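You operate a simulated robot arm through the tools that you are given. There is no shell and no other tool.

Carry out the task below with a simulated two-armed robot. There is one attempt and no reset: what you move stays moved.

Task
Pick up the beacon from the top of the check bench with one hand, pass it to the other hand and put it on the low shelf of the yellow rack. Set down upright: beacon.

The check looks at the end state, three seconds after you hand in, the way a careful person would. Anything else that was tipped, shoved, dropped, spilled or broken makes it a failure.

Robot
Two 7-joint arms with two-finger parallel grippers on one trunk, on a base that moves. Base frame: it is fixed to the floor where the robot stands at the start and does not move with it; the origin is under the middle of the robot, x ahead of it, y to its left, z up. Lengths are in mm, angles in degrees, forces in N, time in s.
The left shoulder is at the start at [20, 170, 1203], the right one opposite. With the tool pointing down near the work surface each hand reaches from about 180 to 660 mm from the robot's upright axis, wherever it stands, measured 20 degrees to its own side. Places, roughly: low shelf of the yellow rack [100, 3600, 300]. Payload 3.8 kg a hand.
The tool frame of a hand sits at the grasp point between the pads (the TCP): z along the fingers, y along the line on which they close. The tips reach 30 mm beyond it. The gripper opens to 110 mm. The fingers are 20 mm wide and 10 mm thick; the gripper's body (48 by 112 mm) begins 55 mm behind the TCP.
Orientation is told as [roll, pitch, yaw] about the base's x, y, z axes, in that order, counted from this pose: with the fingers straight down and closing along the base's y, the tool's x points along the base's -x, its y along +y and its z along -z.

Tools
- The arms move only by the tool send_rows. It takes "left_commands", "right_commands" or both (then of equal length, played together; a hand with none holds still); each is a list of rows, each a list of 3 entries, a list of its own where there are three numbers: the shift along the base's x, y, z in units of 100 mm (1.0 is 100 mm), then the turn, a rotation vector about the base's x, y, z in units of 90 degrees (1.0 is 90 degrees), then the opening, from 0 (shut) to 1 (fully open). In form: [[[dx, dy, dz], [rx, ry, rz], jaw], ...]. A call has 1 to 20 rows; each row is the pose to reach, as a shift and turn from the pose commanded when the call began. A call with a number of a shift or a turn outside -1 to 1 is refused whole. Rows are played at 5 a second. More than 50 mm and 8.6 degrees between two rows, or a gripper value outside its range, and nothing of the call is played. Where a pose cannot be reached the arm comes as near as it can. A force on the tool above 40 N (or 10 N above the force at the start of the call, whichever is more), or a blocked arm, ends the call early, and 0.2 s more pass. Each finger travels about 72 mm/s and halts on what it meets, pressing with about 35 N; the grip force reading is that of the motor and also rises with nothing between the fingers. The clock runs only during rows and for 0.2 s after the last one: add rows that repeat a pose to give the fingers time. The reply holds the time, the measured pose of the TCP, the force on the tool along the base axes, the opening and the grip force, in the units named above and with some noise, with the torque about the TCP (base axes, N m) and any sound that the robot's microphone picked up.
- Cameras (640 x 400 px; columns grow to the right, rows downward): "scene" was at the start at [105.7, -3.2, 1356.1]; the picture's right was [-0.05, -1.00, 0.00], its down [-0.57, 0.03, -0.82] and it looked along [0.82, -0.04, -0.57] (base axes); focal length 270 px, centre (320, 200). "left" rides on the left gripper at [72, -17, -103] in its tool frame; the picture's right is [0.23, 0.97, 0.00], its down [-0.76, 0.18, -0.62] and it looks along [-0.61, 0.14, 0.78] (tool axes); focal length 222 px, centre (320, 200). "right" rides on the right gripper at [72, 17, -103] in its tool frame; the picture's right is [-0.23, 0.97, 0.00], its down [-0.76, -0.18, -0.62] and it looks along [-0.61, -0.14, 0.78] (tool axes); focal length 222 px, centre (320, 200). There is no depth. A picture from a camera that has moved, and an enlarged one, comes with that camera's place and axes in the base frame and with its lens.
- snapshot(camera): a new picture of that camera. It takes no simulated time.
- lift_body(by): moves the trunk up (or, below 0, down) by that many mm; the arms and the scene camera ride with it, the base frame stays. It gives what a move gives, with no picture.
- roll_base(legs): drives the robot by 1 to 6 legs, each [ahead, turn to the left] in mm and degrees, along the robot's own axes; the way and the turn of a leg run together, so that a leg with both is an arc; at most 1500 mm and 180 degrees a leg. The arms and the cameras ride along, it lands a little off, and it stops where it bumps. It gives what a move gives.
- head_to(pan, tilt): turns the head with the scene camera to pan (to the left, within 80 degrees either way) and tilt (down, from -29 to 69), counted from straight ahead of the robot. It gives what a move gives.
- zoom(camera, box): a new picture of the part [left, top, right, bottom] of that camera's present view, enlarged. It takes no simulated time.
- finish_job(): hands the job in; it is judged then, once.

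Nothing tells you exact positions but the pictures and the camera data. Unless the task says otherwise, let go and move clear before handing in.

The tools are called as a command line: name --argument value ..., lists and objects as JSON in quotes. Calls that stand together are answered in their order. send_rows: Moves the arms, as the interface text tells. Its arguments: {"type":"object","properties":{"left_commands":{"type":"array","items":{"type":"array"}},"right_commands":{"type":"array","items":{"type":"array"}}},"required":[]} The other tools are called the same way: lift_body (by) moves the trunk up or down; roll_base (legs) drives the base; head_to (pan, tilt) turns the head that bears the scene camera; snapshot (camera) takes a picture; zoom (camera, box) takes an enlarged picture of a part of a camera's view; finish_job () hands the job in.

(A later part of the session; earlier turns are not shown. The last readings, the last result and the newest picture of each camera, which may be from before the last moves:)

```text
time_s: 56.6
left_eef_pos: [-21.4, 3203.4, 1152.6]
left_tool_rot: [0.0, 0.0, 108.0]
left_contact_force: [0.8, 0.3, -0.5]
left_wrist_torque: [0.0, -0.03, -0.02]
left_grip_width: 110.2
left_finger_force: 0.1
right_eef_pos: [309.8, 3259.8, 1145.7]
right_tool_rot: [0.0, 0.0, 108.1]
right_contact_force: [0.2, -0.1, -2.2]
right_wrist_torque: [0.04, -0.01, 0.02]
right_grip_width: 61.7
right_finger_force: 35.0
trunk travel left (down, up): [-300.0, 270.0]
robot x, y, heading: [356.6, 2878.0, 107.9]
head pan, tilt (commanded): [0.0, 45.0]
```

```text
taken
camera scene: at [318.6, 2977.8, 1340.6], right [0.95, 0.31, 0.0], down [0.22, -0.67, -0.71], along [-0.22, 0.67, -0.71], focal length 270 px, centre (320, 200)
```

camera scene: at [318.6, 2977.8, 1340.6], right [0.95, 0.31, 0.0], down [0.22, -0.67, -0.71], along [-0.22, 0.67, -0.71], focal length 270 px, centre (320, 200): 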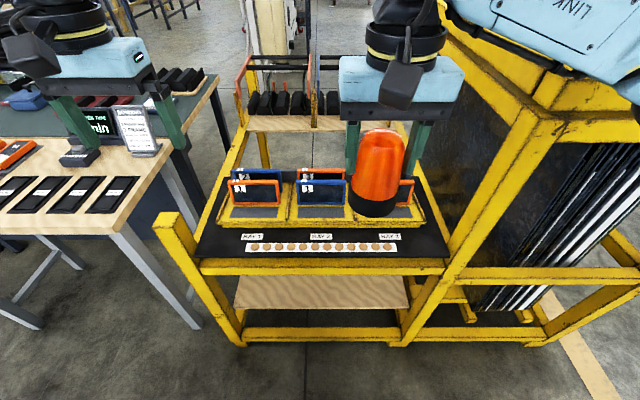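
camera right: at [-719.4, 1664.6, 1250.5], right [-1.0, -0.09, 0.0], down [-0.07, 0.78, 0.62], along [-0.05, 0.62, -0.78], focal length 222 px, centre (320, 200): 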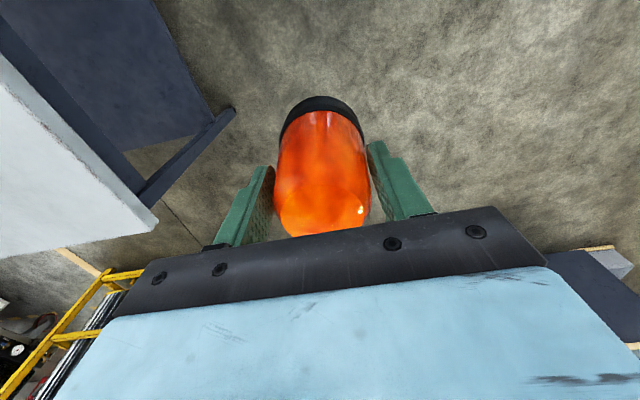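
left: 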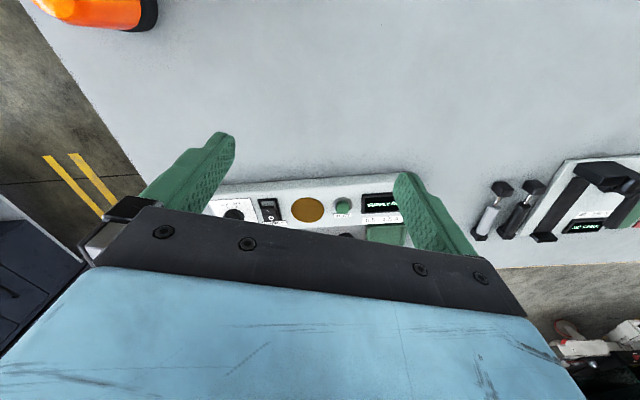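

I'm squarely in front of the rack, its front face about 510 mm ahead and the wood low shelf (z≈300) below the tray deck. The shelf needs a tilted side grip, so I'll hand the beacon to the left hand at a slant. First I'll bring the right hand forward and yaw the left hand.

send_rows --left_commands '[[[-0.01, 0.04, 0.06], [0, 0, -0.0926], 1], [[-0.03, 0.08, 0.12], [0, 0, -0.1852], 1], [[-0.04, 0.12, 0.18], [0, 0, -0.2778], 1], [[-0.05, 0.16, 0.24], [0, 0, -0.3704], 1], [[-0.06, 0.2, 0.3], [0, 0, -0.463], 1], [[-0.08, 0.24, 0.35], [0, 0, -0.5556], 1], [[-0.08, 0.24, 0.35], [0, 0, -0.5556], 1]]' --right_commands '[[[-0.11, 0.09, 0], [0, 0, 0.037], 0.2], [[-0.22, 0.18, 0], [0, 0, 0.074], 0.2], [[-0.33, 0.27, 0], [0, 0, 0.111], 0.2], [[-0.44, 0.36, 0], [0, 0, 0.148], 0.2], [[-0.56, 0.45, 0], [0, 0, 0.185], 0.2], [[-0.67, 0.54, 0], [0, 0, 0.222], 0.2], [[-0.67, 0.54, 0], [0, 0, 0.222], 0.2]]'

send_rows --left_commands '[[[0, 0, 0], [0.0733, -0.0458, 0], 1], [[0, 0, 0], [0.1467, -0.0916, 0], 1], [[0, 0, 0], [0.22, -0.1373, 0], 1], [[0, 0, 0], [0.2933, -0.1831, 0], 1], [[0, 0, 0], [0.3667, -0.2289, 0], 1], [[0, 0, 0], [0.44, -0.2747, 0], 1], [[0, 0, 0], [0.5133, -0.3204, 0], 1], [[0, 0, 0], [0.5867, -0.3662, 0], 1], [[0, 0, 0], [0.66, -0.412, 0], 1], [[0, 0, 0], [0.66, -0.412, 0], 1]]' --right_commands '[[[-0.08, 0.06, 0], [0, 0, 0], 0.2], [[-0.16, 0.12, 0], [0, 0, 0], 0.2], [[-0.24, 0.18, 0], [0, 0, 0], 0.2], [[-0.32, 0.24, 0], [0, 0, 0], 0.2], [[-0.4, 0.3, 0], [0, 0, 0], 0.2], [[-0.48, 0.36, 0], [0, 0, 0], 0.2], [[-0.56, 0.42, 0], [0, 0, 0], 0.2], [[-0.64, 0.48, 0], [0, 0, 0], 0.2], [[-0.68, 0.54, 0], [0, 0, 0], 0.2], [[-0.68, 0.54, 0], [0, 0, 0], 0.2]]'

head_to --pan 0 --tilt 25

snapshot --camera "scene"

snapshot --camera "left"

```text
time_s: 58.2
left_eef_pos: [-28.5, 3228.7, 1186.3]
left_tool_rot: [0.0, 0.1, 57.9]
left_contact_force: [0.4, -0.1, -0.5]
left_wrist_torque: [0.05, 0.03, 0.01]
left_grip_width: 109.9
left_finger_force: 0.0
right_eef_pos: [242.8, 3316.1, 1145.8]
right_tool_rot: [0.0, 0.0, 128.0]
right_contact_force: [-0.4, -0.2, -2.2]
right_wrist_torque: [0.03, 0.01, -0.01]
right_grip_width: 61.4
right_finger_force: 34.6
trunk travel left (down, up): [-300.0, 270.0]
robot x, y, heading: [354.4, 2880.3, 108.2]
head pan, tilt (commanded): [0.0, 45.0]
```

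```text
time_s: 60.4
left_eef_pos: [-29.7, 3227.8, 1187.1]
left_tool_rot: [0.2, -70.1, 57.8]
left_contact_force: [0.3, 1.3, -0.3]
left_wrist_torque: [0.01, -0.01, -0.03]
left_grip_width: 109.8
left_finger_force: 0.0
right_eef_pos: [175.0, 3367.7, 1145.7]
right_tool_rot: [0.0, 0.0, 127.9]
right_contact_force: [0.5, -0.3, -2.6]
right_wrist_torque: [-0.06, -0.02, -0.01]
right_grip_width: 61.5
right_finger_force: 35.3
trunk travel left (down, up): [-300.0, 270.0]
robot x, y, heading: [357.1, 2879.4, 108.2]
head pan, tilt (commanded): [0.0, 45.0]
```

```text
time_s: 61.3
left_eef_pos: [-29.7, 3227.9, 1186.6]
left_tool_rot: [0.1, -70.0, 57.8]
left_contact_force: [-0.7, -0.1, 0.6]
left_wrist_torque: [0.0, 0.01, 0.01]
left_grip_width: 109.9
left_finger_force: 0.1
right_eef_pos: [174.6, 3367.5, 1146.3]
right_tool_rot: [0.0, 0.0, 127.9]
right_contact_force: [-0.6, -0.4, -2.0]
right_wrist_torque: [-0.03, 0.01, -0.05]
right_grip_width: 61.7
right_finger_force: 35.4
trunk travel left (down, up): [-300.0, 270.0]
robot x, y, heading: [351.4, 2880.5, 107.9]
head pan, tilt (commanded): [0.0, 25.0]
```

```text
taken
camera scene: at [315.3, 2988.2, 1371.1], right [0.95, 0.31, 0.0], down [0.13, -0.4, -0.91], along [-0.28, 0.86, -0.42], focal length 270 px, centre (320, 200)
```

scene: 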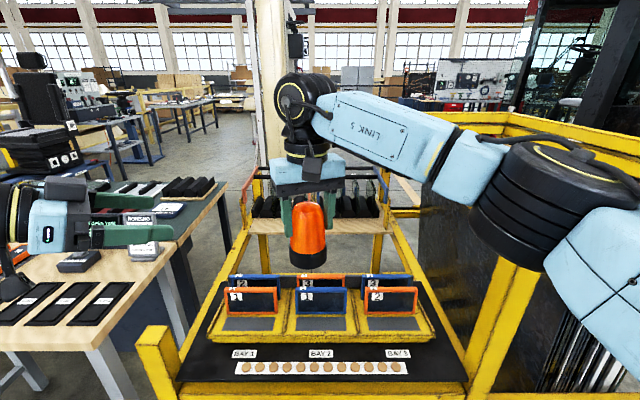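

```text
taken
camera left: at [-80.0, 3114.9, 1154.7], right [-0.87, 0.45, -0.21], down [-0.32, -0.18, 0.93], along [0.38, 0.87, 0.3], focal length 222 px, centre (320, 200)
```

left: 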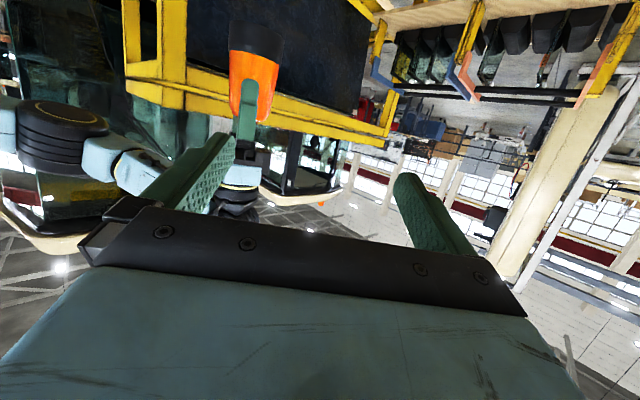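

The left hand took the slanted pose cleanly. I'll zoom in to locate the beacon's bottom and lens boundary relative to the two hands before approaching.

zoom --camera "left" --box '[190, 0, 320, 160]'

zoom --camera "scene" --box '[240, 140, 380, 290]'

zoom --camera "scene" --box '[400, 60, 640, 400]'

```text
2.50 times, centred on (255, 80) of left
camera zoom: at [-80.0, 3114.9, 1154.7], right [-0.87, 0.45, -0.21], down [-0.32, -0.18, 0.93], along [0.38, 0.87, 0.3], focal length 555 px, centre (482, 500)
```

zoom: 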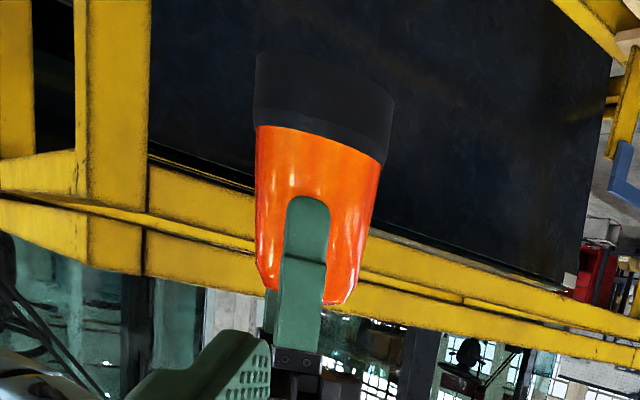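

```text
2.67 times, centred on (310, 215) of scene
camera zoom: at [315.3, 2988.2, 1371.1], right [0.95, 0.31, 0.0], down [0.13, -0.4, -0.91], along [-0.28, 0.86, -0.42], focal length 720 px, centre (347, 160)
```

zoom: 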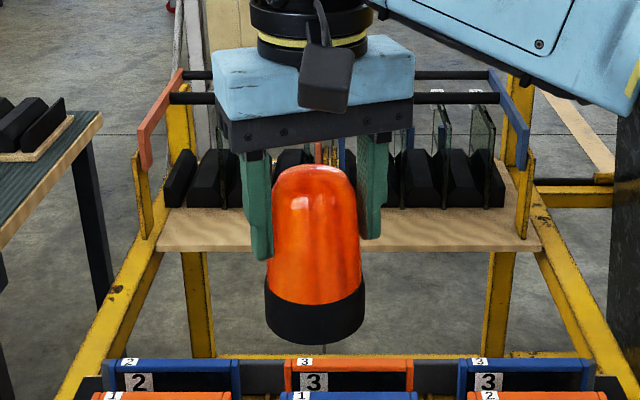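

```text
1.18 times, centred on (520, 230) of scene
camera zoom: at [315.3, 2988.2, 1371.1], right [0.95, 0.31, 0.0], down [0.13, -0.4, -0.91], along [-0.28, 0.86, -0.42], focal length 318 px, centre (85, 165)
```

zoom: 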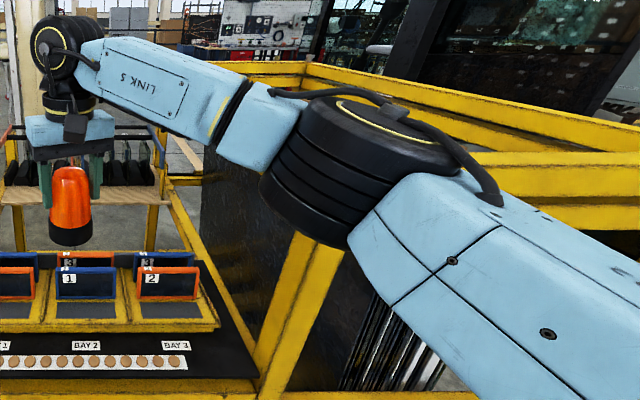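

The beacon hangs upright about 6 mm off the right hand's centre, with its axis near (168, 3368) and its bottom at z≈1062. I'll move the left hand to a standoff in line with its slanted approach.

send_rows --left_commands '[[[0.33, 0.06, -0.05], [0, 0, 0], 1], [[0.66, 0.12, -0.1], [0, 0, 0], 1], [[1.0, 0.18, -0.15], [0, 0, 0], 1], [[1.0, 0.18, -0.15], [0, 0, 0], 1]]'

send_rows --left_commands '[[[0.12, 0.02, -0.03], [0, 0, 0], 1], [[0.233, 0.037, -0.066], [0, 0, 0], 1], [[0.233, 0.037, -0.066], [0, 0, 0], 1]]'

snapshot --camera "left"

snapshot --camera "scene"

snapshot --camera "right"

```text
time_s: 62.3
left_eef_pos: [70.0, 3244.1, 1168.9]
left_tool_rot: [0.0, -70.1, 57.9]
left_contact_force: [0.0, 0.5, -0.3]
left_wrist_torque: [0.0, 0.01, 0.0]
left_grip_width: 110.0
left_finger_force: 0.2
right_eef_pos: [174.5, 3367.5, 1146.7]
right_tool_rot: [0.0, -0.1, 127.9]
right_contact_force: [-0.6, -0.4, -0.8]
right_wrist_torque: [-0.01, -0.03, 0.01]
right_grip_width: 61.5
right_finger_force: 35.3
trunk travel left (down, up): [-300.0, 270.0]
robot x, y, heading: [353.6, 2877.6, 107.9]
head pan, tilt (commanded): [0.0, 25.0]
```

```text
time_s: 63.1
left_eef_pos: [93.0, 3248.3, 1163.1]
left_tool_rot: [0.1, -70.1, 57.9]
left_contact_force: [0.5, -0.1, 0.8]
left_wrist_torque: [-0.02, 0.02, 0.01]
left_grip_width: 109.9
left_finger_force: 0.0
right_eef_pos: [174.1, 3367.7, 1147.0]
right_tool_rot: [0.0, 0.0, 127.9]
right_contact_force: [0.7, -0.1, -2.6]
right_wrist_torque: [0.01, 0.01, 0.01]
right_grip_width: 61.3
right_finger_force: 34.5
trunk travel left (down, up): [-300.0, 270.0]
robot x, y, heading: [354.7, 2879.6, 107.7]
head pan, tilt (commanded): [0.0, 25.0]
```

```text
taken
camera left: at [43.5, 3135.8, 1130.9], right [-0.87, 0.45, -0.21], down [-0.32, -0.18, 0.93], along [0.38, 0.87, 0.3], focal length 222 px, centre (320, 200)
```

left: 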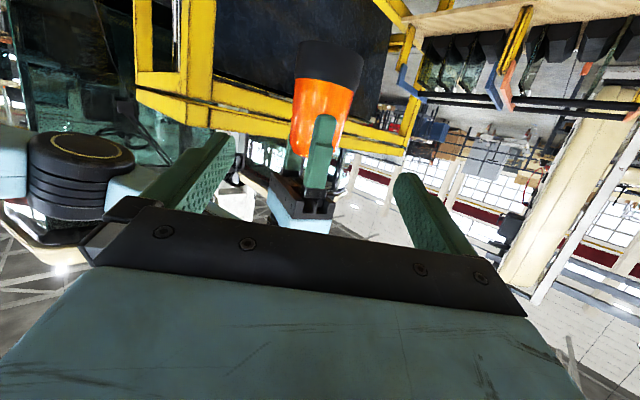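

```text
taken
camera scene: at [315.2, 2988.1, 1371.1], right [0.95, 0.31, 0.0], down [0.13, -0.4, -0.91], along [-0.28, 0.86, -0.42], focal length 270 px, centre (320, 200)
```

scene: 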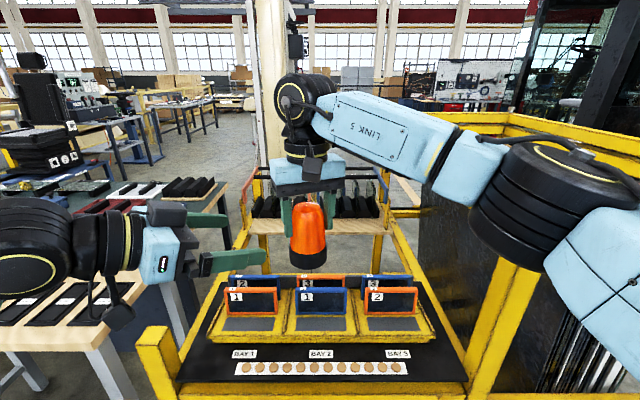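

```text
taken
camera right: at [205.1, 3300.4, 1250.4], right [-0.91, -0.42, 0.0], down [-0.33, 0.71, 0.62], along [-0.26, 0.57, -0.78], focal length 222 px, centre (320, 200)
```

right: 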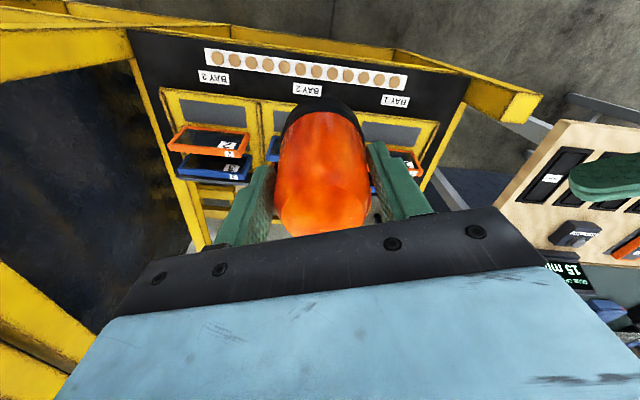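

zoom --camera "left" --box '[240, 20, 400, 180]'

zoom --camera "scene" --box '[180, 160, 360, 290]'

```text
2.50 times, centred on (320, 100) of left
camera zoom: at [43.5, 3135.8, 1130.9], right [-0.87, 0.45, -0.21], down [-0.32, -0.18, 0.93], along [0.38, 0.87, 0.3], focal length 555 px, centre (320, 450)
```

zoom: 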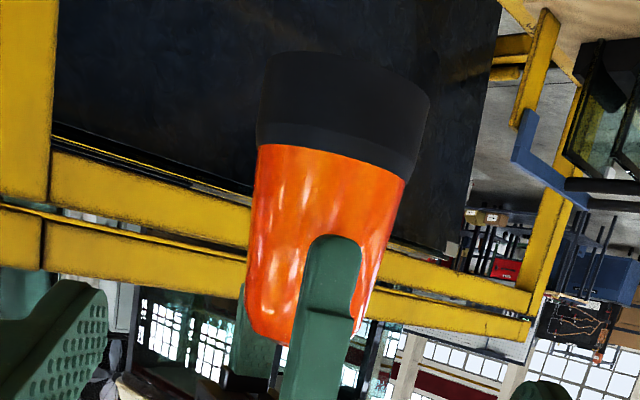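

```text
3.08 times, centred on (270, 225) of scene
camera zoom: at [315.2, 2988.1, 1371.1], right [0.95, 0.31, 0.0], down [0.13, -0.4, -0.91], along [-0.28, 0.86, -0.42], focal length 830 px, centre (474, 123)
```

zoom: 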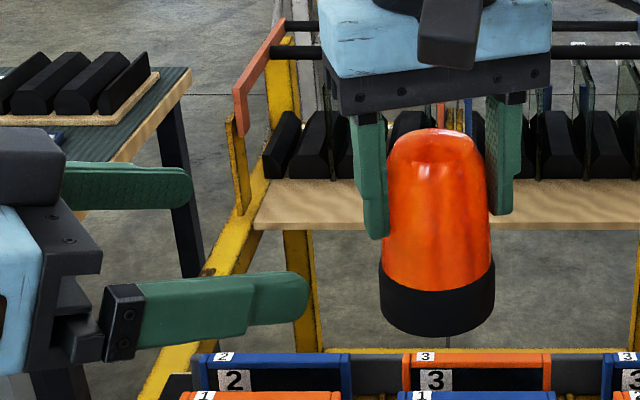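

Left hand is lined up: the lens sits centred between its open fingers, with about 22 mm of bare lens under the right fingertips. I'll advance three quarters of the way and check clearances.

send_rows --left_commands '[[[0.12, 0.2, -0.075], [0, 0, 0], 1], [[0.25, 0.4, -0.15], [0, 0, 0], 1], [[0.37, 0.59, -0.225], [0, 0, 0], 1], [[0.493, 0.785, -0.3], [0, 0, 0], 1], [[0.493, 0.785, -0.3], [0, 0, 0], 1]]'

snapshot --camera "left"

zoom --camera "scene" --box '[180, 160, 360, 290]'

snapshot --camera "right"

```text
time_s: 64.3
left_eef_pos: [139.9, 3328.4, 1134.2]
left_tool_rot: [0.2, -70.1, 57.7]
left_contact_force: [0.6, 0.4, -0.1]
left_wrist_torque: [0.05, -0.02, -0.01]
left_grip_width: 110.0
left_finger_force: 0.1
right_eef_pos: [175.3, 3367.6, 1146.3]
right_tool_rot: [0.0, -0.1, 127.8]
right_contact_force: [0.3, 0.1, -2.9]
right_wrist_torque: [0.01, 0.0, 0.0]
right_grip_width: 61.5
right_finger_force: 35.3
trunk travel left (down, up): [-300.0, 270.0]
robot x, y, heading: [356.3, 2880.8, 108.0]
head pan, tilt (commanded): [0.0, 25.0]
```

```text
taken
camera left: at [91.1, 3215.0, 1101.9], right [-0.87, 0.45, -0.21], down [-0.32, -0.18, 0.93], along [0.38, 0.87, 0.3], focal length 222 px, centre (320, 200)
```

left: 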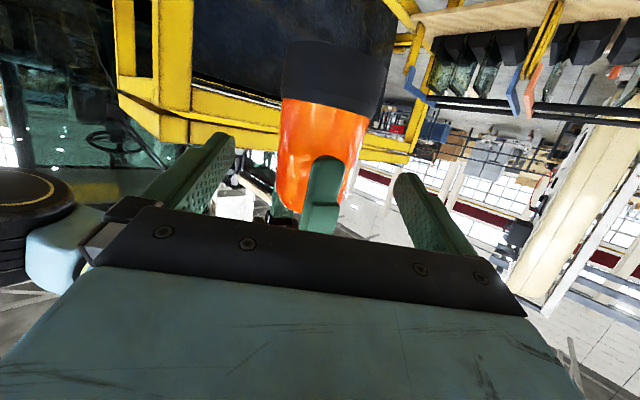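

```text
3.08 times, centred on (270, 225) of scene
camera zoom: at [315.1, 2987.9, 1371.2], right [0.95, 0.31, 0.0], down [0.13, -0.4, -0.91], along [-0.28, 0.86, -0.42], focal length 830 px, centre (474, 123)
```

zoom: 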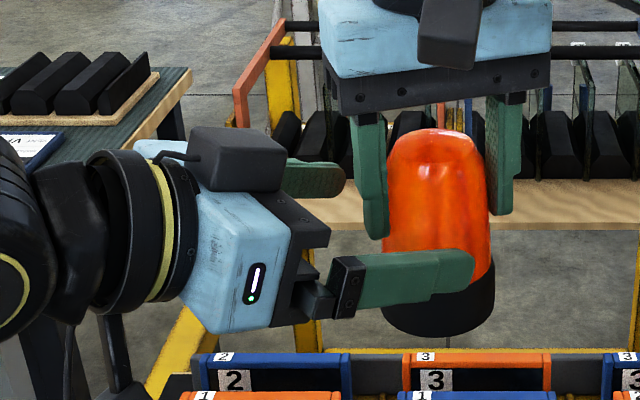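

```text
taken
camera right: at [205.0, 3300.2, 1250.5], right [-0.91, -0.42, 0.0], down [-0.33, 0.71, 0.62], along [-0.26, 0.57, -0.78], focal length 222 px, centre (320, 200)
```

right: 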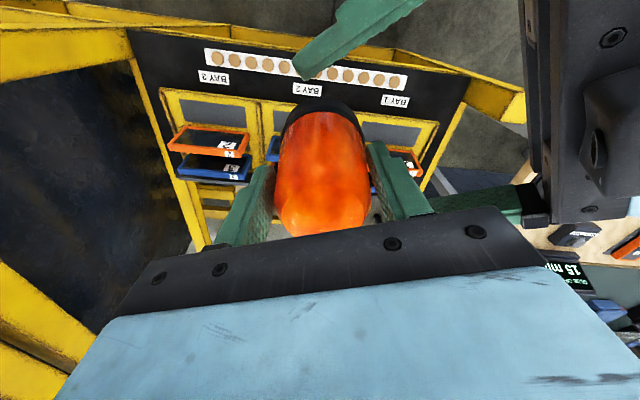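

The left fingers straddle the beacon without contact. A black box on top of the left gripper comes near the right hand, so I'll look at that clearance before closing in.

zoom --camera "right" --box '[400, 0, 640, 230]'

zoom --camera "scene" --box '[210, 170, 300, 250]'

zoom --camera "left" --box '[180, 20, 460, 260]'

```text
1.74 times, centred on (520, 115) of right
camera zoom: at [205.0, 3300.2, 1250.5], right [-0.91, -0.42, 0.0], down [-0.33, 0.71, 0.62], along [-0.26, 0.57, -0.78], focal length 386 px, centre (-28, 348)
```

zoom: 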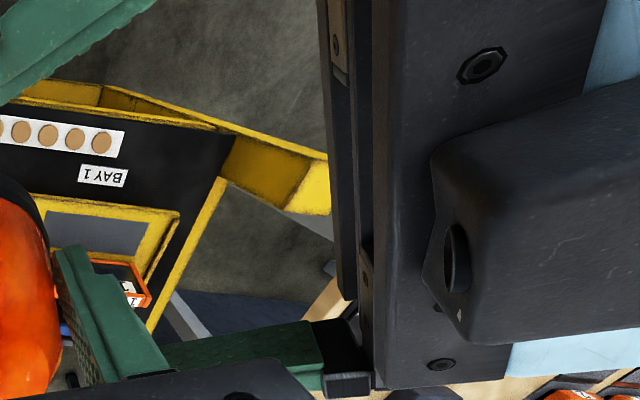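

```text
5.00 times, centred on (255, 210) of scene
camera zoom: at [315.1, 2987.9, 1371.2], right [0.95, 0.31, 0.0], down [0.13, -0.4, -0.91], along [-0.28, 0.86, -0.42], focal length 1349 px, centre (645, 150)
```

zoom: 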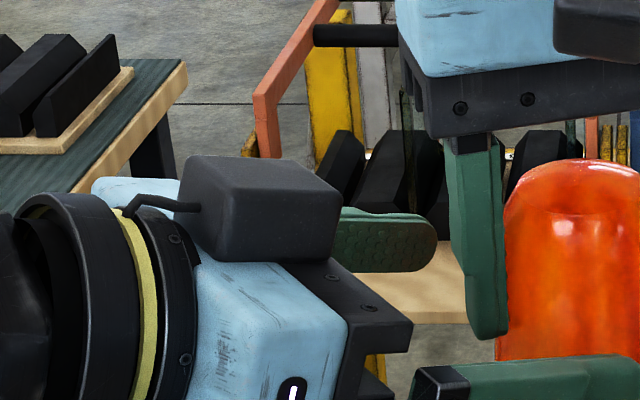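

```text
1.67 times, centred on (320, 140) of left
camera zoom: at [91.1, 3215.0, 1101.9], right [-0.87, 0.45, -0.21], down [-0.32, -0.18, 0.93], along [0.38, 0.87, 0.3], focal length 370 px, centre (320, 300)
```

zoom: 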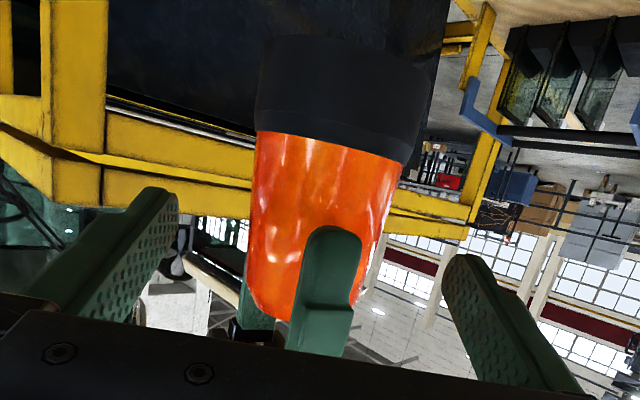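

The box on the left gripper would come within a few millimetres of the right hand at this slant. I'll back off and flatten the left hand's tilt to 80°, which gives about 20 mm of clearance, then line up again.

send_rows --left_commands '[[[-0.08, -0.14, -0.013], [0, 0, 0], 1], [[-0.16, -0.28, -0.027], [0.0314, -0.0196, 0], 1], [[-0.232, -0.42, -0.04], [0.0628, -0.0393, 0], 1], [[-0.232, -0.42, -0.04], [0.0942, -0.0589, 0], 1], [[-0.232, -0.42, -0.04], [0.0942, -0.0589, 0], 1]]'

snapshot --camera "left"

zoom --camera "scene" --box '[180, 160, 360, 290]'

```text
time_s: 65.5
left_eef_pos: [119.7, 3286.6, 1131.8]
left_tool_rot: [0.4, -80.1, 57.6]
left_contact_force: [0.1, 0.3, -1.3]
left_wrist_torque: [-0.02, 0.0, -0.01]
left_grip_width: 110.1
left_finger_force: 0.0
right_eef_pos: [174.7, 3366.3, 1147.3]
right_tool_rot: [0.0, 0.0, 127.9]
right_contact_force: [-0.1, 0.8, -2.6]
right_wrist_torque: [0.01, -0.06, -0.04]
right_grip_width: 61.3
right_finger_force: 35.1
trunk travel left (down, up): [-300.0, 270.0]
robot x, y, heading: [353.7, 2880.3, 108.1]
head pan, tilt (commanded): [0.0, 25.0]
```

```text
taken
camera left: at [73.3, 3179.9, 1078.8], right [-0.85, 0.48, -0.22], down [-0.41, -0.32, 0.86], along [0.34, 0.82, 0.46], focal length 222 px, centre (320, 200)
```

left: 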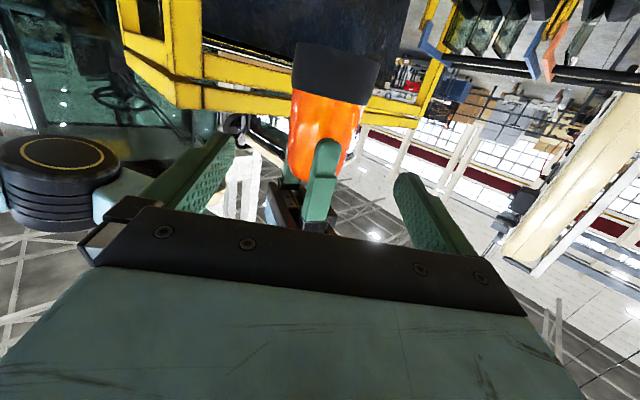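

```text
3.08 times, centred on (270, 225) of scene
camera zoom: at [315.3, 2988.1, 1371.1], right [0.95, 0.31, 0.0], down [0.13, -0.4, -0.91], along [-0.28, 0.86, -0.42], focal length 830 px, centre (474, 123)
```

zoom: 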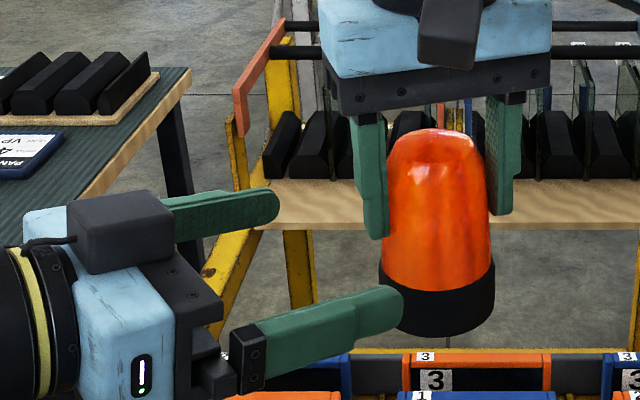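

zoom --camera "left" --box '[250, 30, 410, 190]'

```text
2.50 times, centred on (330, 110) of left
camera zoom: at [73.3, 3179.9, 1078.8], right [-0.85, 0.48, -0.22], down [-0.41, -0.32, 0.86], along [0.34, 0.82, 0.46], focal length 555 px, centre (295, 425)
```

zoom: 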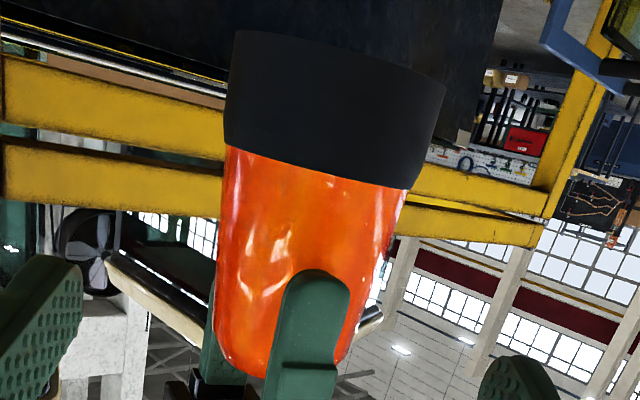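

Aligned within a few millimetres. I'll advance the final 80 mm with a small sideways correction, fingers still open.

send_rows --left_commands '[[[0.06, 0.16, -0.04], [0, 0, 0], 1], [[0.15, 0.33, -0.08], [0, 0, 0], 1], [[0.25, 0.5, -0.12], [0, 0, 0], 1], [[0.373, 0.674, -0.158], [0, 0, 0], 1], [[0.373, 0.674, -0.158], [0, 0, 0], 1]]'

snapshot --camera "left"

zoom --camera "scene" --box '[200, 160, 360, 290]'

snapshot --camera "right"

```text
time_s: 66.7
left_eef_pos: [158.1, 3354.6, 1115.4]
left_tool_rot: [0.4, -80.1, 57.6]
left_contact_force: [-0.1, 0.4, 0.5]
left_wrist_torque: [0.02, 0.01, -0.02]
left_grip_width: 109.9
left_finger_force: 0.0
right_eef_pos: [173.6, 3368.3, 1147.4]
right_tool_rot: [0.0, 0.0, 127.8]
right_contact_force: [-0.1, -0.5, -1.7]
right_wrist_torque: [0.0, -0.04, 0.0]
right_grip_width: 61.3
right_finger_force: 34.4
trunk travel left (down, up): [-300.0, 270.0]
robot x, y, heading: [353.0, 2878.4, 107.9]
head pan, tilt (commanded): [0.0, 25.0]
```

```text
taken
camera left: at [111.6, 3247.9, 1062.8], right [-0.85, 0.48, -0.22], down [-0.41, -0.32, 0.86], along [0.34, 0.82, 0.46], focal length 222 px, centre (320, 200)
```

left: 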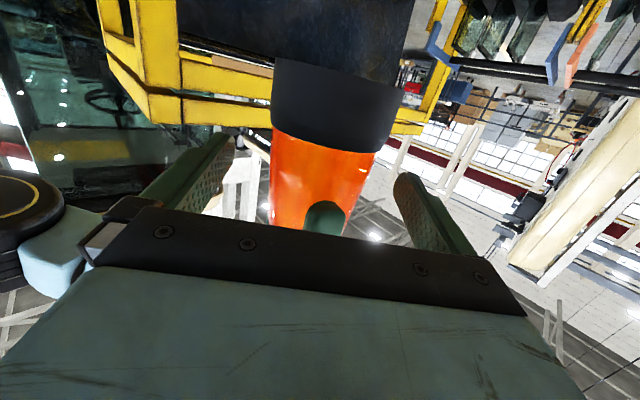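

```text
3.08 times, centred on (280, 225) of scene
camera zoom: at [315.1, 2987.9, 1371.2], right [0.95, 0.31, 0.0], down [0.13, -0.4, -0.91], along [-0.28, 0.86, -0.42], focal length 830 px, centre (443, 123)
```

zoom: 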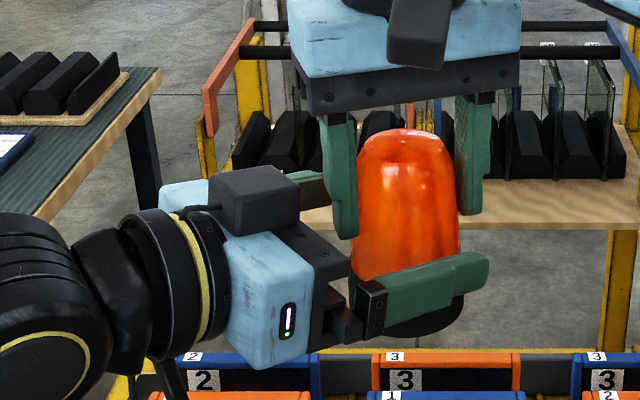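

```text
taken
camera right: at [205.0, 3300.2, 1250.4], right [-0.91, -0.42, 0.0], down [-0.33, 0.71, 0.62], along [-0.26, 0.57, -0.78], focal length 222 px, centre (320, 200)
```

right: 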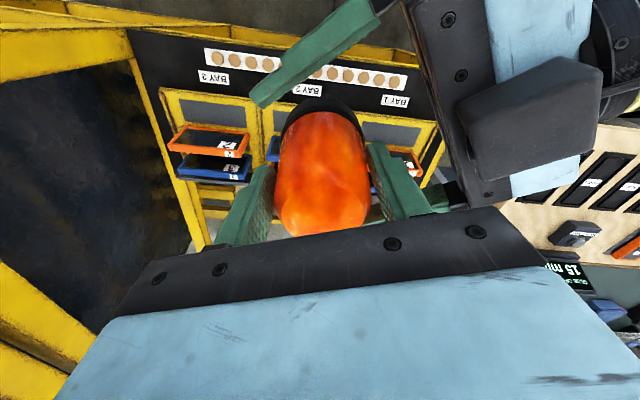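

Everything is clear: the lens is centred between the left fingers and the palm is off the right fingers. Closing the left hand now while the right keeps hold.

send_rows --left_commands '[[[0, 0, 0], [0, 0, 0], 0.85], [[0, 0, 0], [0, 0, 0], 0.7], [[0, 0, 0], [0, 0, 0], 0.62], [[0, 0, 0], [0, 0, 0], 0.5], [[0, 0, 0], [0, 0, 0], 0.3], [[0, 0, 0], [0, 0, 0], 0.2], [[0, 0, 0], [0, 0, 0], 0.2], [[0, 0, 0], [0, 0, 0], 0.2]]'

snapshot --camera "left"

zoom --camera "scene" --box '[200, 160, 360, 290]'

```text
time_s: 68.5
left_eef_pos: [158.7, 3355.0, 1116.2]
left_tool_rot: [0.2, -80.1, 57.9]
left_contact_force: [3.6, -2.0, -0.7]
left_wrist_torque: [0.01, -0.03, 0.12]
left_grip_width: 64.9
left_finger_force: 34.6
right_eef_pos: [174.7, 3367.9, 1146.1]
right_tool_rot: [0.0, 0.0, 128.0]
right_contact_force: [-3.1, 2.1, -2.1]
right_wrist_torque: [0.07, 0.17, -0.2]
right_grip_width: 61.6
right_finger_force: 35.3
trunk travel left (down, up): [-300.0, 270.0]
robot x, y, heading: [353.3, 2879.9, 108.1]
head pan, tilt (commanded): [0.0, 25.0]
```

```text
taken
camera left: at [112.1, 3247.7, 1062.8], right [-0.85, 0.48, -0.22], down [-0.41, -0.31, 0.86], along [0.34, 0.82, 0.46], focal length 222 px, centre (320, 200)
```

left: 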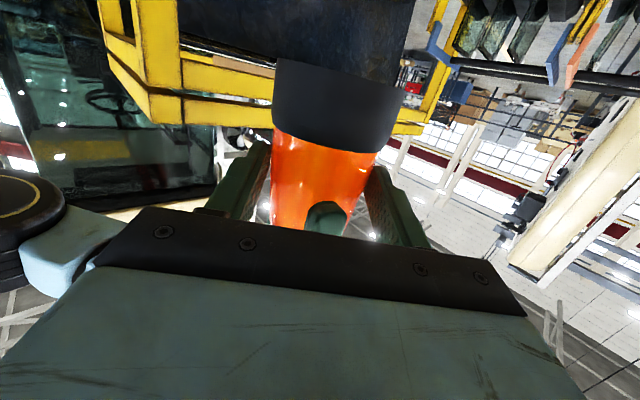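

```text
3.08 times, centred on (280, 225) of scene
camera zoom: at [315.3, 2988.2, 1371.1], right [0.95, 0.31, 0.0], down [0.13, -0.4, -0.91], along [-0.28, 0.86, -0.42], focal length 830 px, centre (443, 123)
```

zoom: 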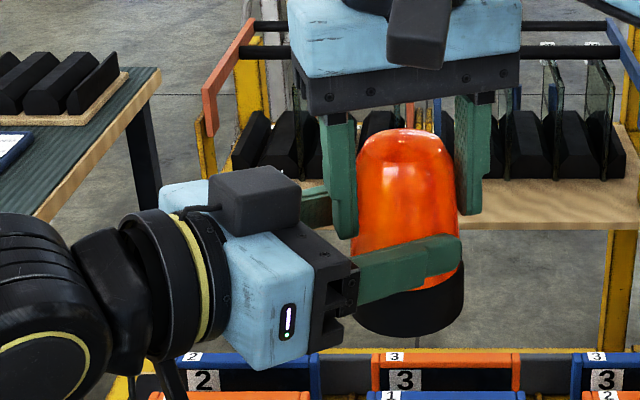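

The left hand has a firm grip at 64.9 mm with both hands holding. I'll open the right hand only a little, so its near finger stays off the left palm, and check the beacon stays put.

send_rows --left_commands '[[[0, 0, 0], [0, 0, 0], 0.2], [[0, 0, 0], [0, 0, 0], 0.2], [[0, 0, 0], [0, 0, 0], 0.2], [[0, 0, 0], [0, 0, 0], 0.2], [[0, 0, 0], [0, 0, 0], 0.2]]' --right_commands '[[[0, 0, 0], [0, 0, 0], 0.58], [[0, 0, 0], [0, 0, 0], 0.63], [[0, 0, 0], [0, 0, 0], 0.67], [[0, 0, 0], [0, 0, 0], 0.7], [[0, 0, 0], [0, 0, 0], 0.7]]'

snapshot --camera "right"

zoom --camera "scene" --box '[200, 160, 360, 290]'

```text
time_s: 69.7
left_eef_pos: [157.5, 3355.3, 1115.7]
left_tool_rot: [0.2, -80.0, 57.8]
left_contact_force: [-0.4, -0.1, -0.4]
left_wrist_torque: [-0.07, 0.06, 0.02]
left_grip_width: 64.8
left_finger_force: 35.2
right_eef_pos: [175.4, 3367.5, 1147.4]
right_tool_rot: [0.0, 0.0, 127.9]
right_contact_force: [0.8, 0.0, 0.6]
right_wrist_torque: [0.01, 0.01, 0.01]
right_grip_width: 76.8
right_finger_force: 0.0
trunk travel left (down, up): [-300.0, 270.0]
robot x, y, heading: [355.5, 2878.6, 107.8]
head pan, tilt (commanded): [0.0, 25.0]
```

```text
taken
camera right: at [205.2, 3300.5, 1250.4], right [-0.91, -0.42, 0.0], down [-0.33, 0.71, 0.62], along [-0.26, 0.57, -0.78], focal length 222 px, centre (320, 200)
```

right: 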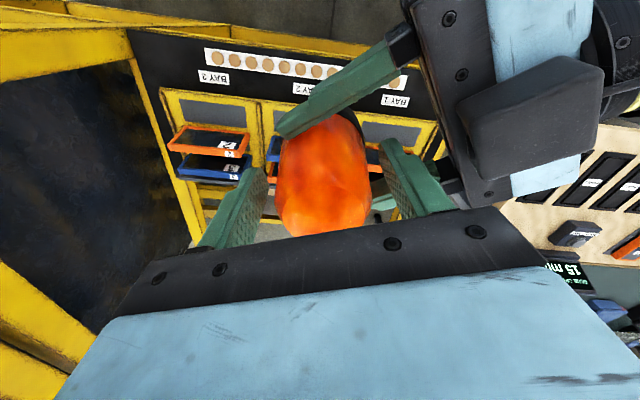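

```text
3.08 times, centred on (280, 225) of scene
camera zoom: at [315.3, 2988.2, 1371.1], right [0.95, 0.31, 0.0], down [0.13, -0.4, -0.91], along [-0.28, 0.86, -0.42], focal length 830 px, centre (443, 123)
```

zoom: 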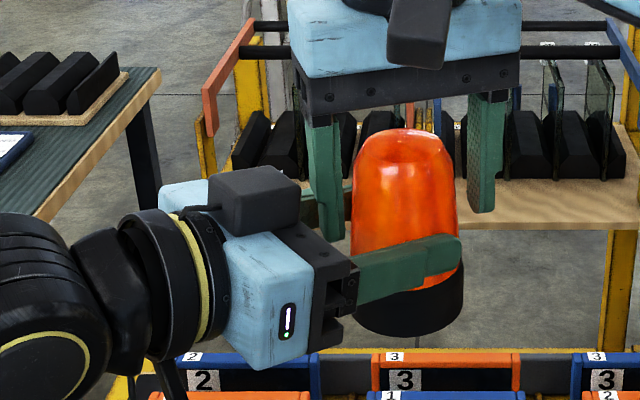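

The beacon is held by the left hand alone and the right hand is unloaded. I'll lift the right hand straight up off it, then bring it back to the right side.

send_rows --right_commands '[[[0, 0, 0.2], [0, 0, 0], 0.7], [[0, 0, 0.4], [0, 0, 0], 0.7], [[0, 0, 0.6], [0, 0, 0], 0.7], [[0, 0, 0.8], [0, 0, 0], 0.7], [[0, 0, 1.0], [0, 0, 0], 0.7], [[0, 0, 1.0], [0, 0, 0], 0.7]]'

snapshot --camera "scene"

snapshot --camera "left"

```text
time_s: 71.1
left_eef_pos: [157.8, 3354.5, 1116.2]
left_tool_rot: [0.2, -80.0, 57.8]
left_contact_force: [0.5, 0.1, -0.6]
left_wrist_torque: [-0.04, 0.0, 0.02]
left_grip_width: 65.0
left_finger_force: 35.0
right_eef_pos: [174.2, 3368.3, 1246.8]
right_tool_rot: [0.0, 0.1, 127.9]
right_contact_force: [0.3, 0.9, -0.1]
right_wrist_torque: [-0.06, -0.03, 0.02]
right_grip_width: 77.1
right_finger_force: 0.1
trunk travel left (down, up): [-300.0, 270.0]
robot x, y, heading: [355.6, 2881.5, 108.0]
head pan, tilt (commanded): [0.0, 25.0]
```

```text
taken
camera scene: at [315.5, 2988.5, 1371.1], right [0.95, 0.31, 0.0], down [0.13, -0.4, -0.91], along [-0.28, 0.86, -0.42], focal length 270 px, centre (320, 200)
```

scene: 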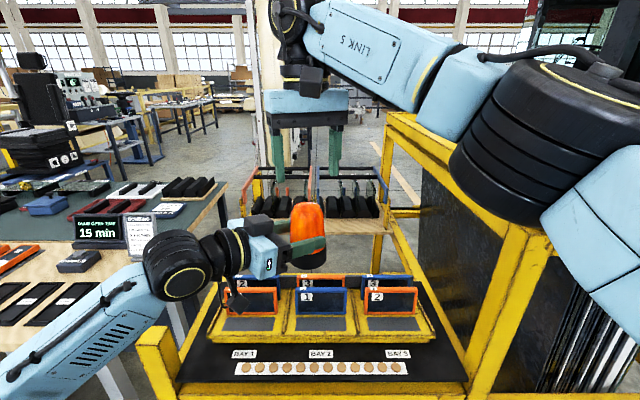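

```text
taken
camera left: at [111.9, 3248.0, 1062.7], right [-0.85, 0.48, -0.22], down [-0.41, -0.31, 0.86], along [0.34, 0.82, 0.46], focal length 222 px, centre (320, 200)
```

left: 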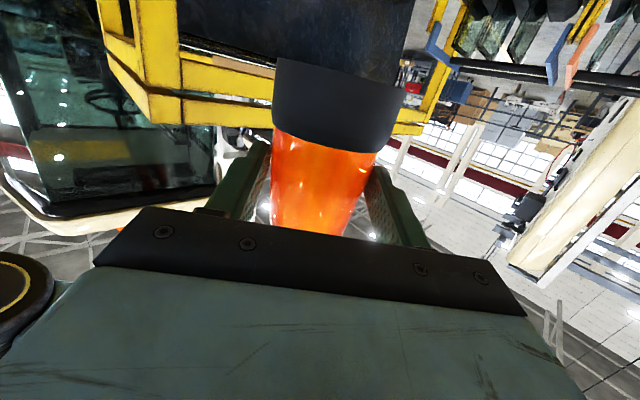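

Handover done. The right elbow is near the tall part of the rack, so I'll pull the right hand straight back toward the robot first and watch it.

send_rows --right_commands '[[[0.08, -0.24, 0], [0, 0, 0], 0.7], [[0.155, -0.475, 0], [0, 0, 0], 0.7], [[0.23, -0.71, 0], [0, 0, 0], 0.7], [[0.31, -0.95, 0], [0, 0, 0], 0.7], [[0.31, -0.95, 0], [0, 0, 0], 0.7]]'

head_to --pan -35 --tilt 30

snapshot --camera "scene"

```text
time_s: 72.3
left_eef_pos: [158.6, 3354.9, 1116.3]
left_tool_rot: [0.1, -80.0, 57.9]
left_contact_force: [0.2, 0.2, -0.8]
left_wrist_torque: [-0.03, 0.04, 0.03]
left_grip_width: 64.8
left_finger_force: 34.7
right_eef_pos: [205.8, 3274.4, 1248.9]
right_tool_rot: [0.0, 0.2, 127.8]
right_contact_force: [0.4, -0.3, 0.1]
right_wrist_torque: [-0.03, 0.0, 0.0]
right_grip_width: 76.8
right_finger_force: 0.1
trunk travel left (down, up): [-300.0, 270.0]
robot x, y, heading: [355.4, 2884.1, 107.9]
head pan, tilt (commanded): [0.0, 25.0]
```

```text
time_s: 73.3
left_eef_pos: [157.6, 3354.8, 1116.7]
left_tool_rot: [0.3, -79.9, 57.9]
left_contact_force: [-1.2, 0.1, 0.5]
left_wrist_torque: [-0.07, 0.05, -0.01]
left_grip_width: 64.2
left_finger_force: 34.9
right_eef_pos: [206.1, 3273.2, 1250.1]
right_tool_rot: [-0.1, 0.0, 127.9]
right_contact_force: [-0.1, -1.5, 0.2]
right_wrist_torque: [-0.02, 0.02, 0.0]
right_grip_width: 77.1
right_finger_force: 0.0
trunk travel left (down, up): [-300.0, 270.0]
robot x, y, heading: [354.9, 2877.2, 108.3]
head pan, tilt (commanded): [-35.0, 30.0]
```

```text
taken
camera scene: at [370.2, 2987.0, 1363.2], right [0.96, -0.29, 0.0], down [-0.15, -0.48, -0.87], along [0.25, 0.83, -0.5], focal length 270 px, centre (320, 200)
```

scene: 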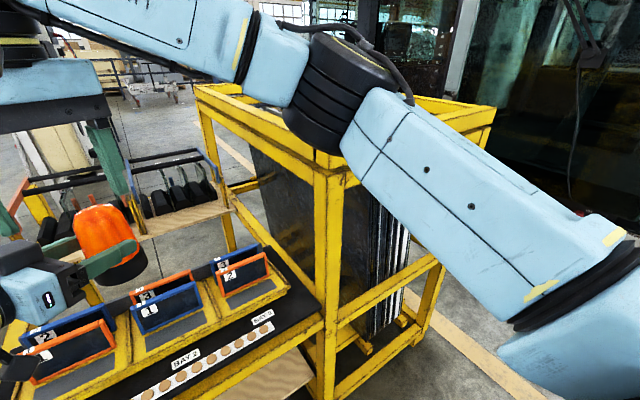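

The right elbow is in front of and above the tall frame. I'll keep pulling the right hand back and out, then back the robot away from the rack before lowering the trunk.

send_rows --right_commands '[[[0.2, -0.2, 0], [0, 0, 0], 0.7], [[0.4, -0.4, 0], [0, 0, 0], 0.7], [[0.6, -0.6, 0], [0, 0, 0], 0.7], [[0.8, -0.7, 0], [0, 0, 0], 0.7], [[1.0, -0.7, 0], [0, 0, 0], 0.7], [[1.0, -0.7, 0], [0, 0, 0], 0.7]]'

roll_base --legs '[[-150, 0]]'

head_to --pan 0 --tilt 40

snapshot --camera "scene"

```text
time_s: 74.7
left_eef_pos: [157.7, 3354.4, 1116.4]
left_tool_rot: [0.1, -80.2, 57.9]
left_contact_force: [0.0, -0.6, -0.7]
left_wrist_torque: [-0.01, -0.01, 0.02]
left_grip_width: 64.4
left_finger_force: 34.7
right_eef_pos: [306.1, 3202.2, 1245.8]
right_tool_rot: [0.1, 0.2, 128.0]
right_contact_force: [0.3, -0.2, -0.5]
right_wrist_torque: [0.01, -0.02, 0.0]
right_grip_width: 77.0
right_finger_force: 0.2
trunk travel left (down, up): [-300.0, 270.0]
robot x, y, heading: [349.9, 2881.1, 107.9]
head pan, tilt (commanded): [-35.0, 30.0]
```

```text
time_s: 76.0
left_eef_pos: [204.1, 3210.4, 1116.5]
left_tool_rot: [0.5, -80.0, 57.7]
left_contact_force: [-0.8, 0.5, -0.5]
left_wrist_torque: [-0.05, 0.03, -0.01]
left_grip_width: 64.7
left_finger_force: 35.3
right_eef_pos: [351.2, 3058.3, 1246.5]
right_tool_rot: [-0.1, -0.1, 128.0]
right_contact_force: [-0.6, -0.1, 0.3]
right_wrist_torque: [-0.01, -0.01, 0.02]
right_grip_width: 77.2
right_finger_force: 0.0
trunk travel left (down, up): [-300.0, 270.0]
robot x, y, heading: [398.8, 2734.6, 108.0]
head pan, tilt (commanded): [-35.0, 30.0]
```

```text
time_s: 77.1
left_eef_pos: [204.3, 3212.3, 1116.0]
left_tool_rot: [0.2, -80.0, 57.9]
left_contact_force: [0.5, 0.7, -0.2]
left_wrist_torque: [-0.02, 0.06, 0.01]
left_grip_width: 64.5
left_finger_force: 35.1
right_eef_pos: [351.5, 3060.3, 1246.3]
right_tool_rot: [-0.1, 0.1, 128.0]
right_contact_force: [0.2, -0.2, -0.7]
right_wrist_torque: [0.01, 0.0, -0.02]
right_grip_width: 76.9
right_finger_force: 0.1
trunk travel left (down, up): [-300.0, 270.0]
robot x, y, heading: [399.2, 2737.2, 108.0]
head pan, tilt (commanded): [0.0, 40.0]
```

```text
taken
camera scene: at [364.0, 2838.1, 1347.8], right [0.95, 0.31, 0.0], down [0.2, -0.61, -0.77], along [-0.24, 0.73, -0.64], focal length 270 px, centre (320, 200)
```

scene: 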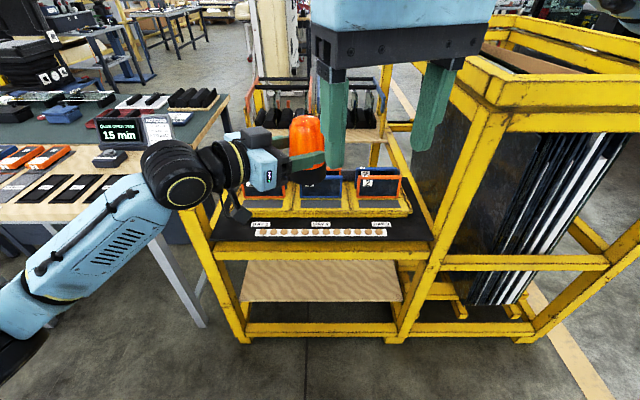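

Robot is now about 650 mm from the rack front. I'll swing the left hand's yaw to point more straight ahead while moving the right hand further to the side.

send_rows --left_commands '[[[0, 0, 0], [0, 0, 0.07], 0.2], [[0, 0, 0], [0, 0, 0.14], 0.2], [[0, 0, 0], [0, 0, 0.21], 0.2], [[0, 0, 0], [0, 0, 0.28], 0.2], [[0, 0, 0], [0, 0, 0.35], 0.2], [[0, 0, 0], [0, 0, 0.35], 0.2]]' --right_commands '[[[0.2, 0.06, 0], [0, 0, -0.04], 0.7], [[0.4, 0.12, 0], [0, 0, -0.08], 0.7], [[0.6, 0.18, 0], [0, 0, -0.12], 0.7], [[0.8, 0.24, 0], [0, 0, -0.16], 0.7], [[1.0, 0.3, 0], [0, 0, -0.2], 0.7], [[1.0, 0.3, 0], [0, 0, -0.2], 0.7]]'

send_rows --right_commands '[[[0.2, 0.06, 0], [0, 0, 0], 0.7], [[0.4, 0.12, 0], [0, 0, 0], 0.7], [[0.6, 0.18, 0], [0, 0, 0], 0.7], [[0.8, 0.24, 0], [0, 0, 0], 0.7], [[0.8, 0.24, 0], [0, 0, 0], 0.7]]'

snapshot --camera "scene"

snapshot --camera "left"

```text
time_s: 78.5
left_eef_pos: [202.9, 3209.0, 1115.8]
left_tool_rot: [-0.1, -80.0, 89.9]
left_contact_force: [-0.6, 0.9, -0.1]
left_wrist_torque: [-0.02, -0.01, -0.01]
left_grip_width: 64.3
left_finger_force: 35.3
right_eef_pos: [451.6, 3090.8, 1247.4]
right_tool_rot: [-0.2, 0.1, 110.0]
right_contact_force: [-0.6, -0.6, 0.4]
right_wrist_torque: [-0.01, 0.01, 0.02]
right_grip_width: 77.2
right_finger_force: 0.0
trunk travel left (down, up): [-300.0, 270.0]
robot x, y, heading: [401.9, 2734.6, 108.0]
head pan, tilt (commanded): [0.0, 40.0]
```

```text
time_s: 79.7
left_eef_pos: [204.6, 3210.5, 1115.7]
left_tool_rot: [0.1, -80.0, 89.5]
left_contact_force: [-0.6, 0.3, -0.4]
left_wrist_torque: [-0.05, -0.02, 0.01]
left_grip_width: 64.5
left_finger_force: 34.8
right_eef_pos: [530.5, 3112.6, 1246.8]
right_tool_rot: [-0.1, 0.1, 110.2]
right_contact_force: [-0.2, -0.2, -0.9]
right_wrist_torque: [0.02, 0.01, -0.01]
right_grip_width: 77.1
right_finger_force: 0.0
trunk travel left (down, up): [-300.0, 270.0]
robot x, y, heading: [399.6, 2736.6, 107.9]
head pan, tilt (commanded): [0.0, 40.0]
```

```text
taken
camera scene: at [363.6, 2838.2, 1347.8], right [0.95, 0.31, 0.0], down [0.2, -0.61, -0.77], along [-0.24, 0.73, -0.64], focal length 270 px, centre (320, 200)
```

scene: 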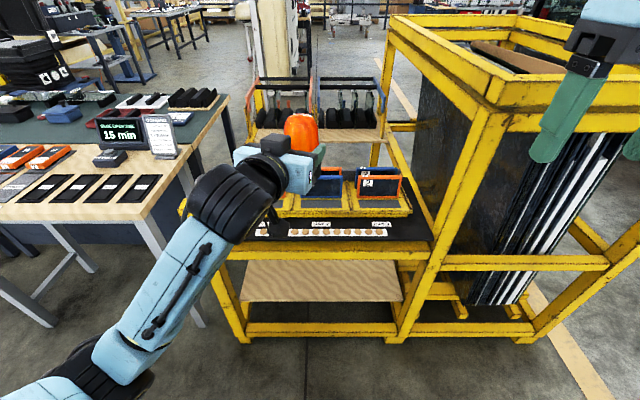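

```text
taken
camera left: at [220.0, 3095.1, 1062.8], right [-0.97, -0.03, -0.22], down [-0.18, -0.48, 0.86], along [-0.14, 0.88, 0.46], focal length 222 px, centre (320, 200)
```

left: 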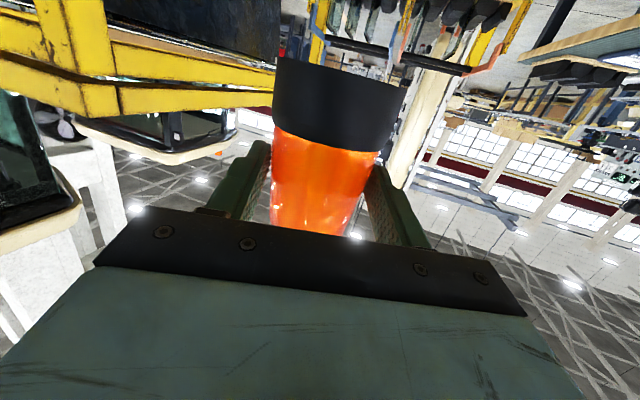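

Clear all around. Lowering the trunk fully now, in front of the rack.

lift_body --by -300

head_to --pan 0 --tilt 30

snapshot --camera "scene"

```text
time_s: 82.7
left_eef_pos: [204.7, 3210.6, 816.0]
left_tool_rot: [0.2, -80.1, 89.6]
left_contact_force: [-0.8, -0.5, -1.0]
left_wrist_torque: [-0.05, 0.02, 0.0]
left_grip_width: 64.1
left_finger_force: 35.3
right_eef_pos: [531.8, 3112.3, 946.7]
right_tool_rot: [0.1, -0.1, 110.0]
right_contact_force: [-0.1, -0.8, -0.7]
right_wrist_torque: [-0.01, 0.0, 0.01]
right_grip_width: 76.9
right_finger_force: 0.0
trunk travel left (down, up): [0.0, 570.0]
robot x, y, heading: [400.7, 2736.2, 107.9]
head pan, tilt (commanded): [0.0, 40.0]
```

```text
time_s: 83.4
left_eef_pos: [203.6, 3210.1, 816.6]
left_tool_rot: [0.2, -80.0, 89.4]
left_contact_force: [0.0, 0.2, 0.5]
left_wrist_torque: [-0.06, 0.02, 0.02]
left_grip_width: 64.8
left_finger_force: 35.0
right_eef_pos: [532.2, 3112.3, 947.2]
right_tool_rot: [0.0, 0.0, 109.9]
right_contact_force: [1.1, 0.2, -0.2]
right_wrist_torque: [-0.01, 0.02, -0.01]
right_grip_width: 76.9
right_finger_force: 0.0
trunk travel left (down, up): [0.0, 570.0]
robot x, y, heading: [398.6, 2738.2, 108.0]
head pan, tilt (commanded): [0.0, 30.0]
```

```text
taken
camera scene: at [362.3, 2843.2, 1063.1], right [0.95, 0.31, 0.0], down [0.16, -0.48, -0.87], along [-0.27, 0.82, -0.5], focal length 270 px, centre (320, 200)
```

scene: 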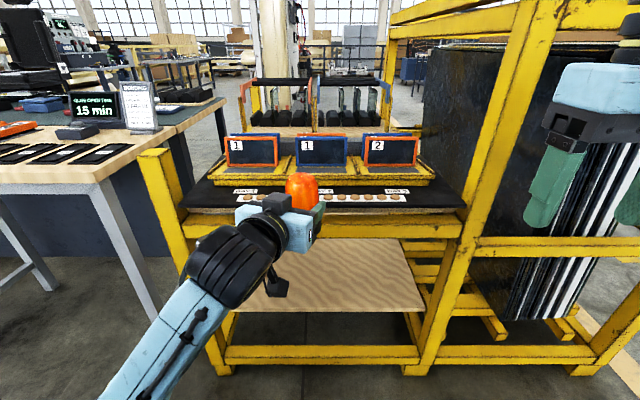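

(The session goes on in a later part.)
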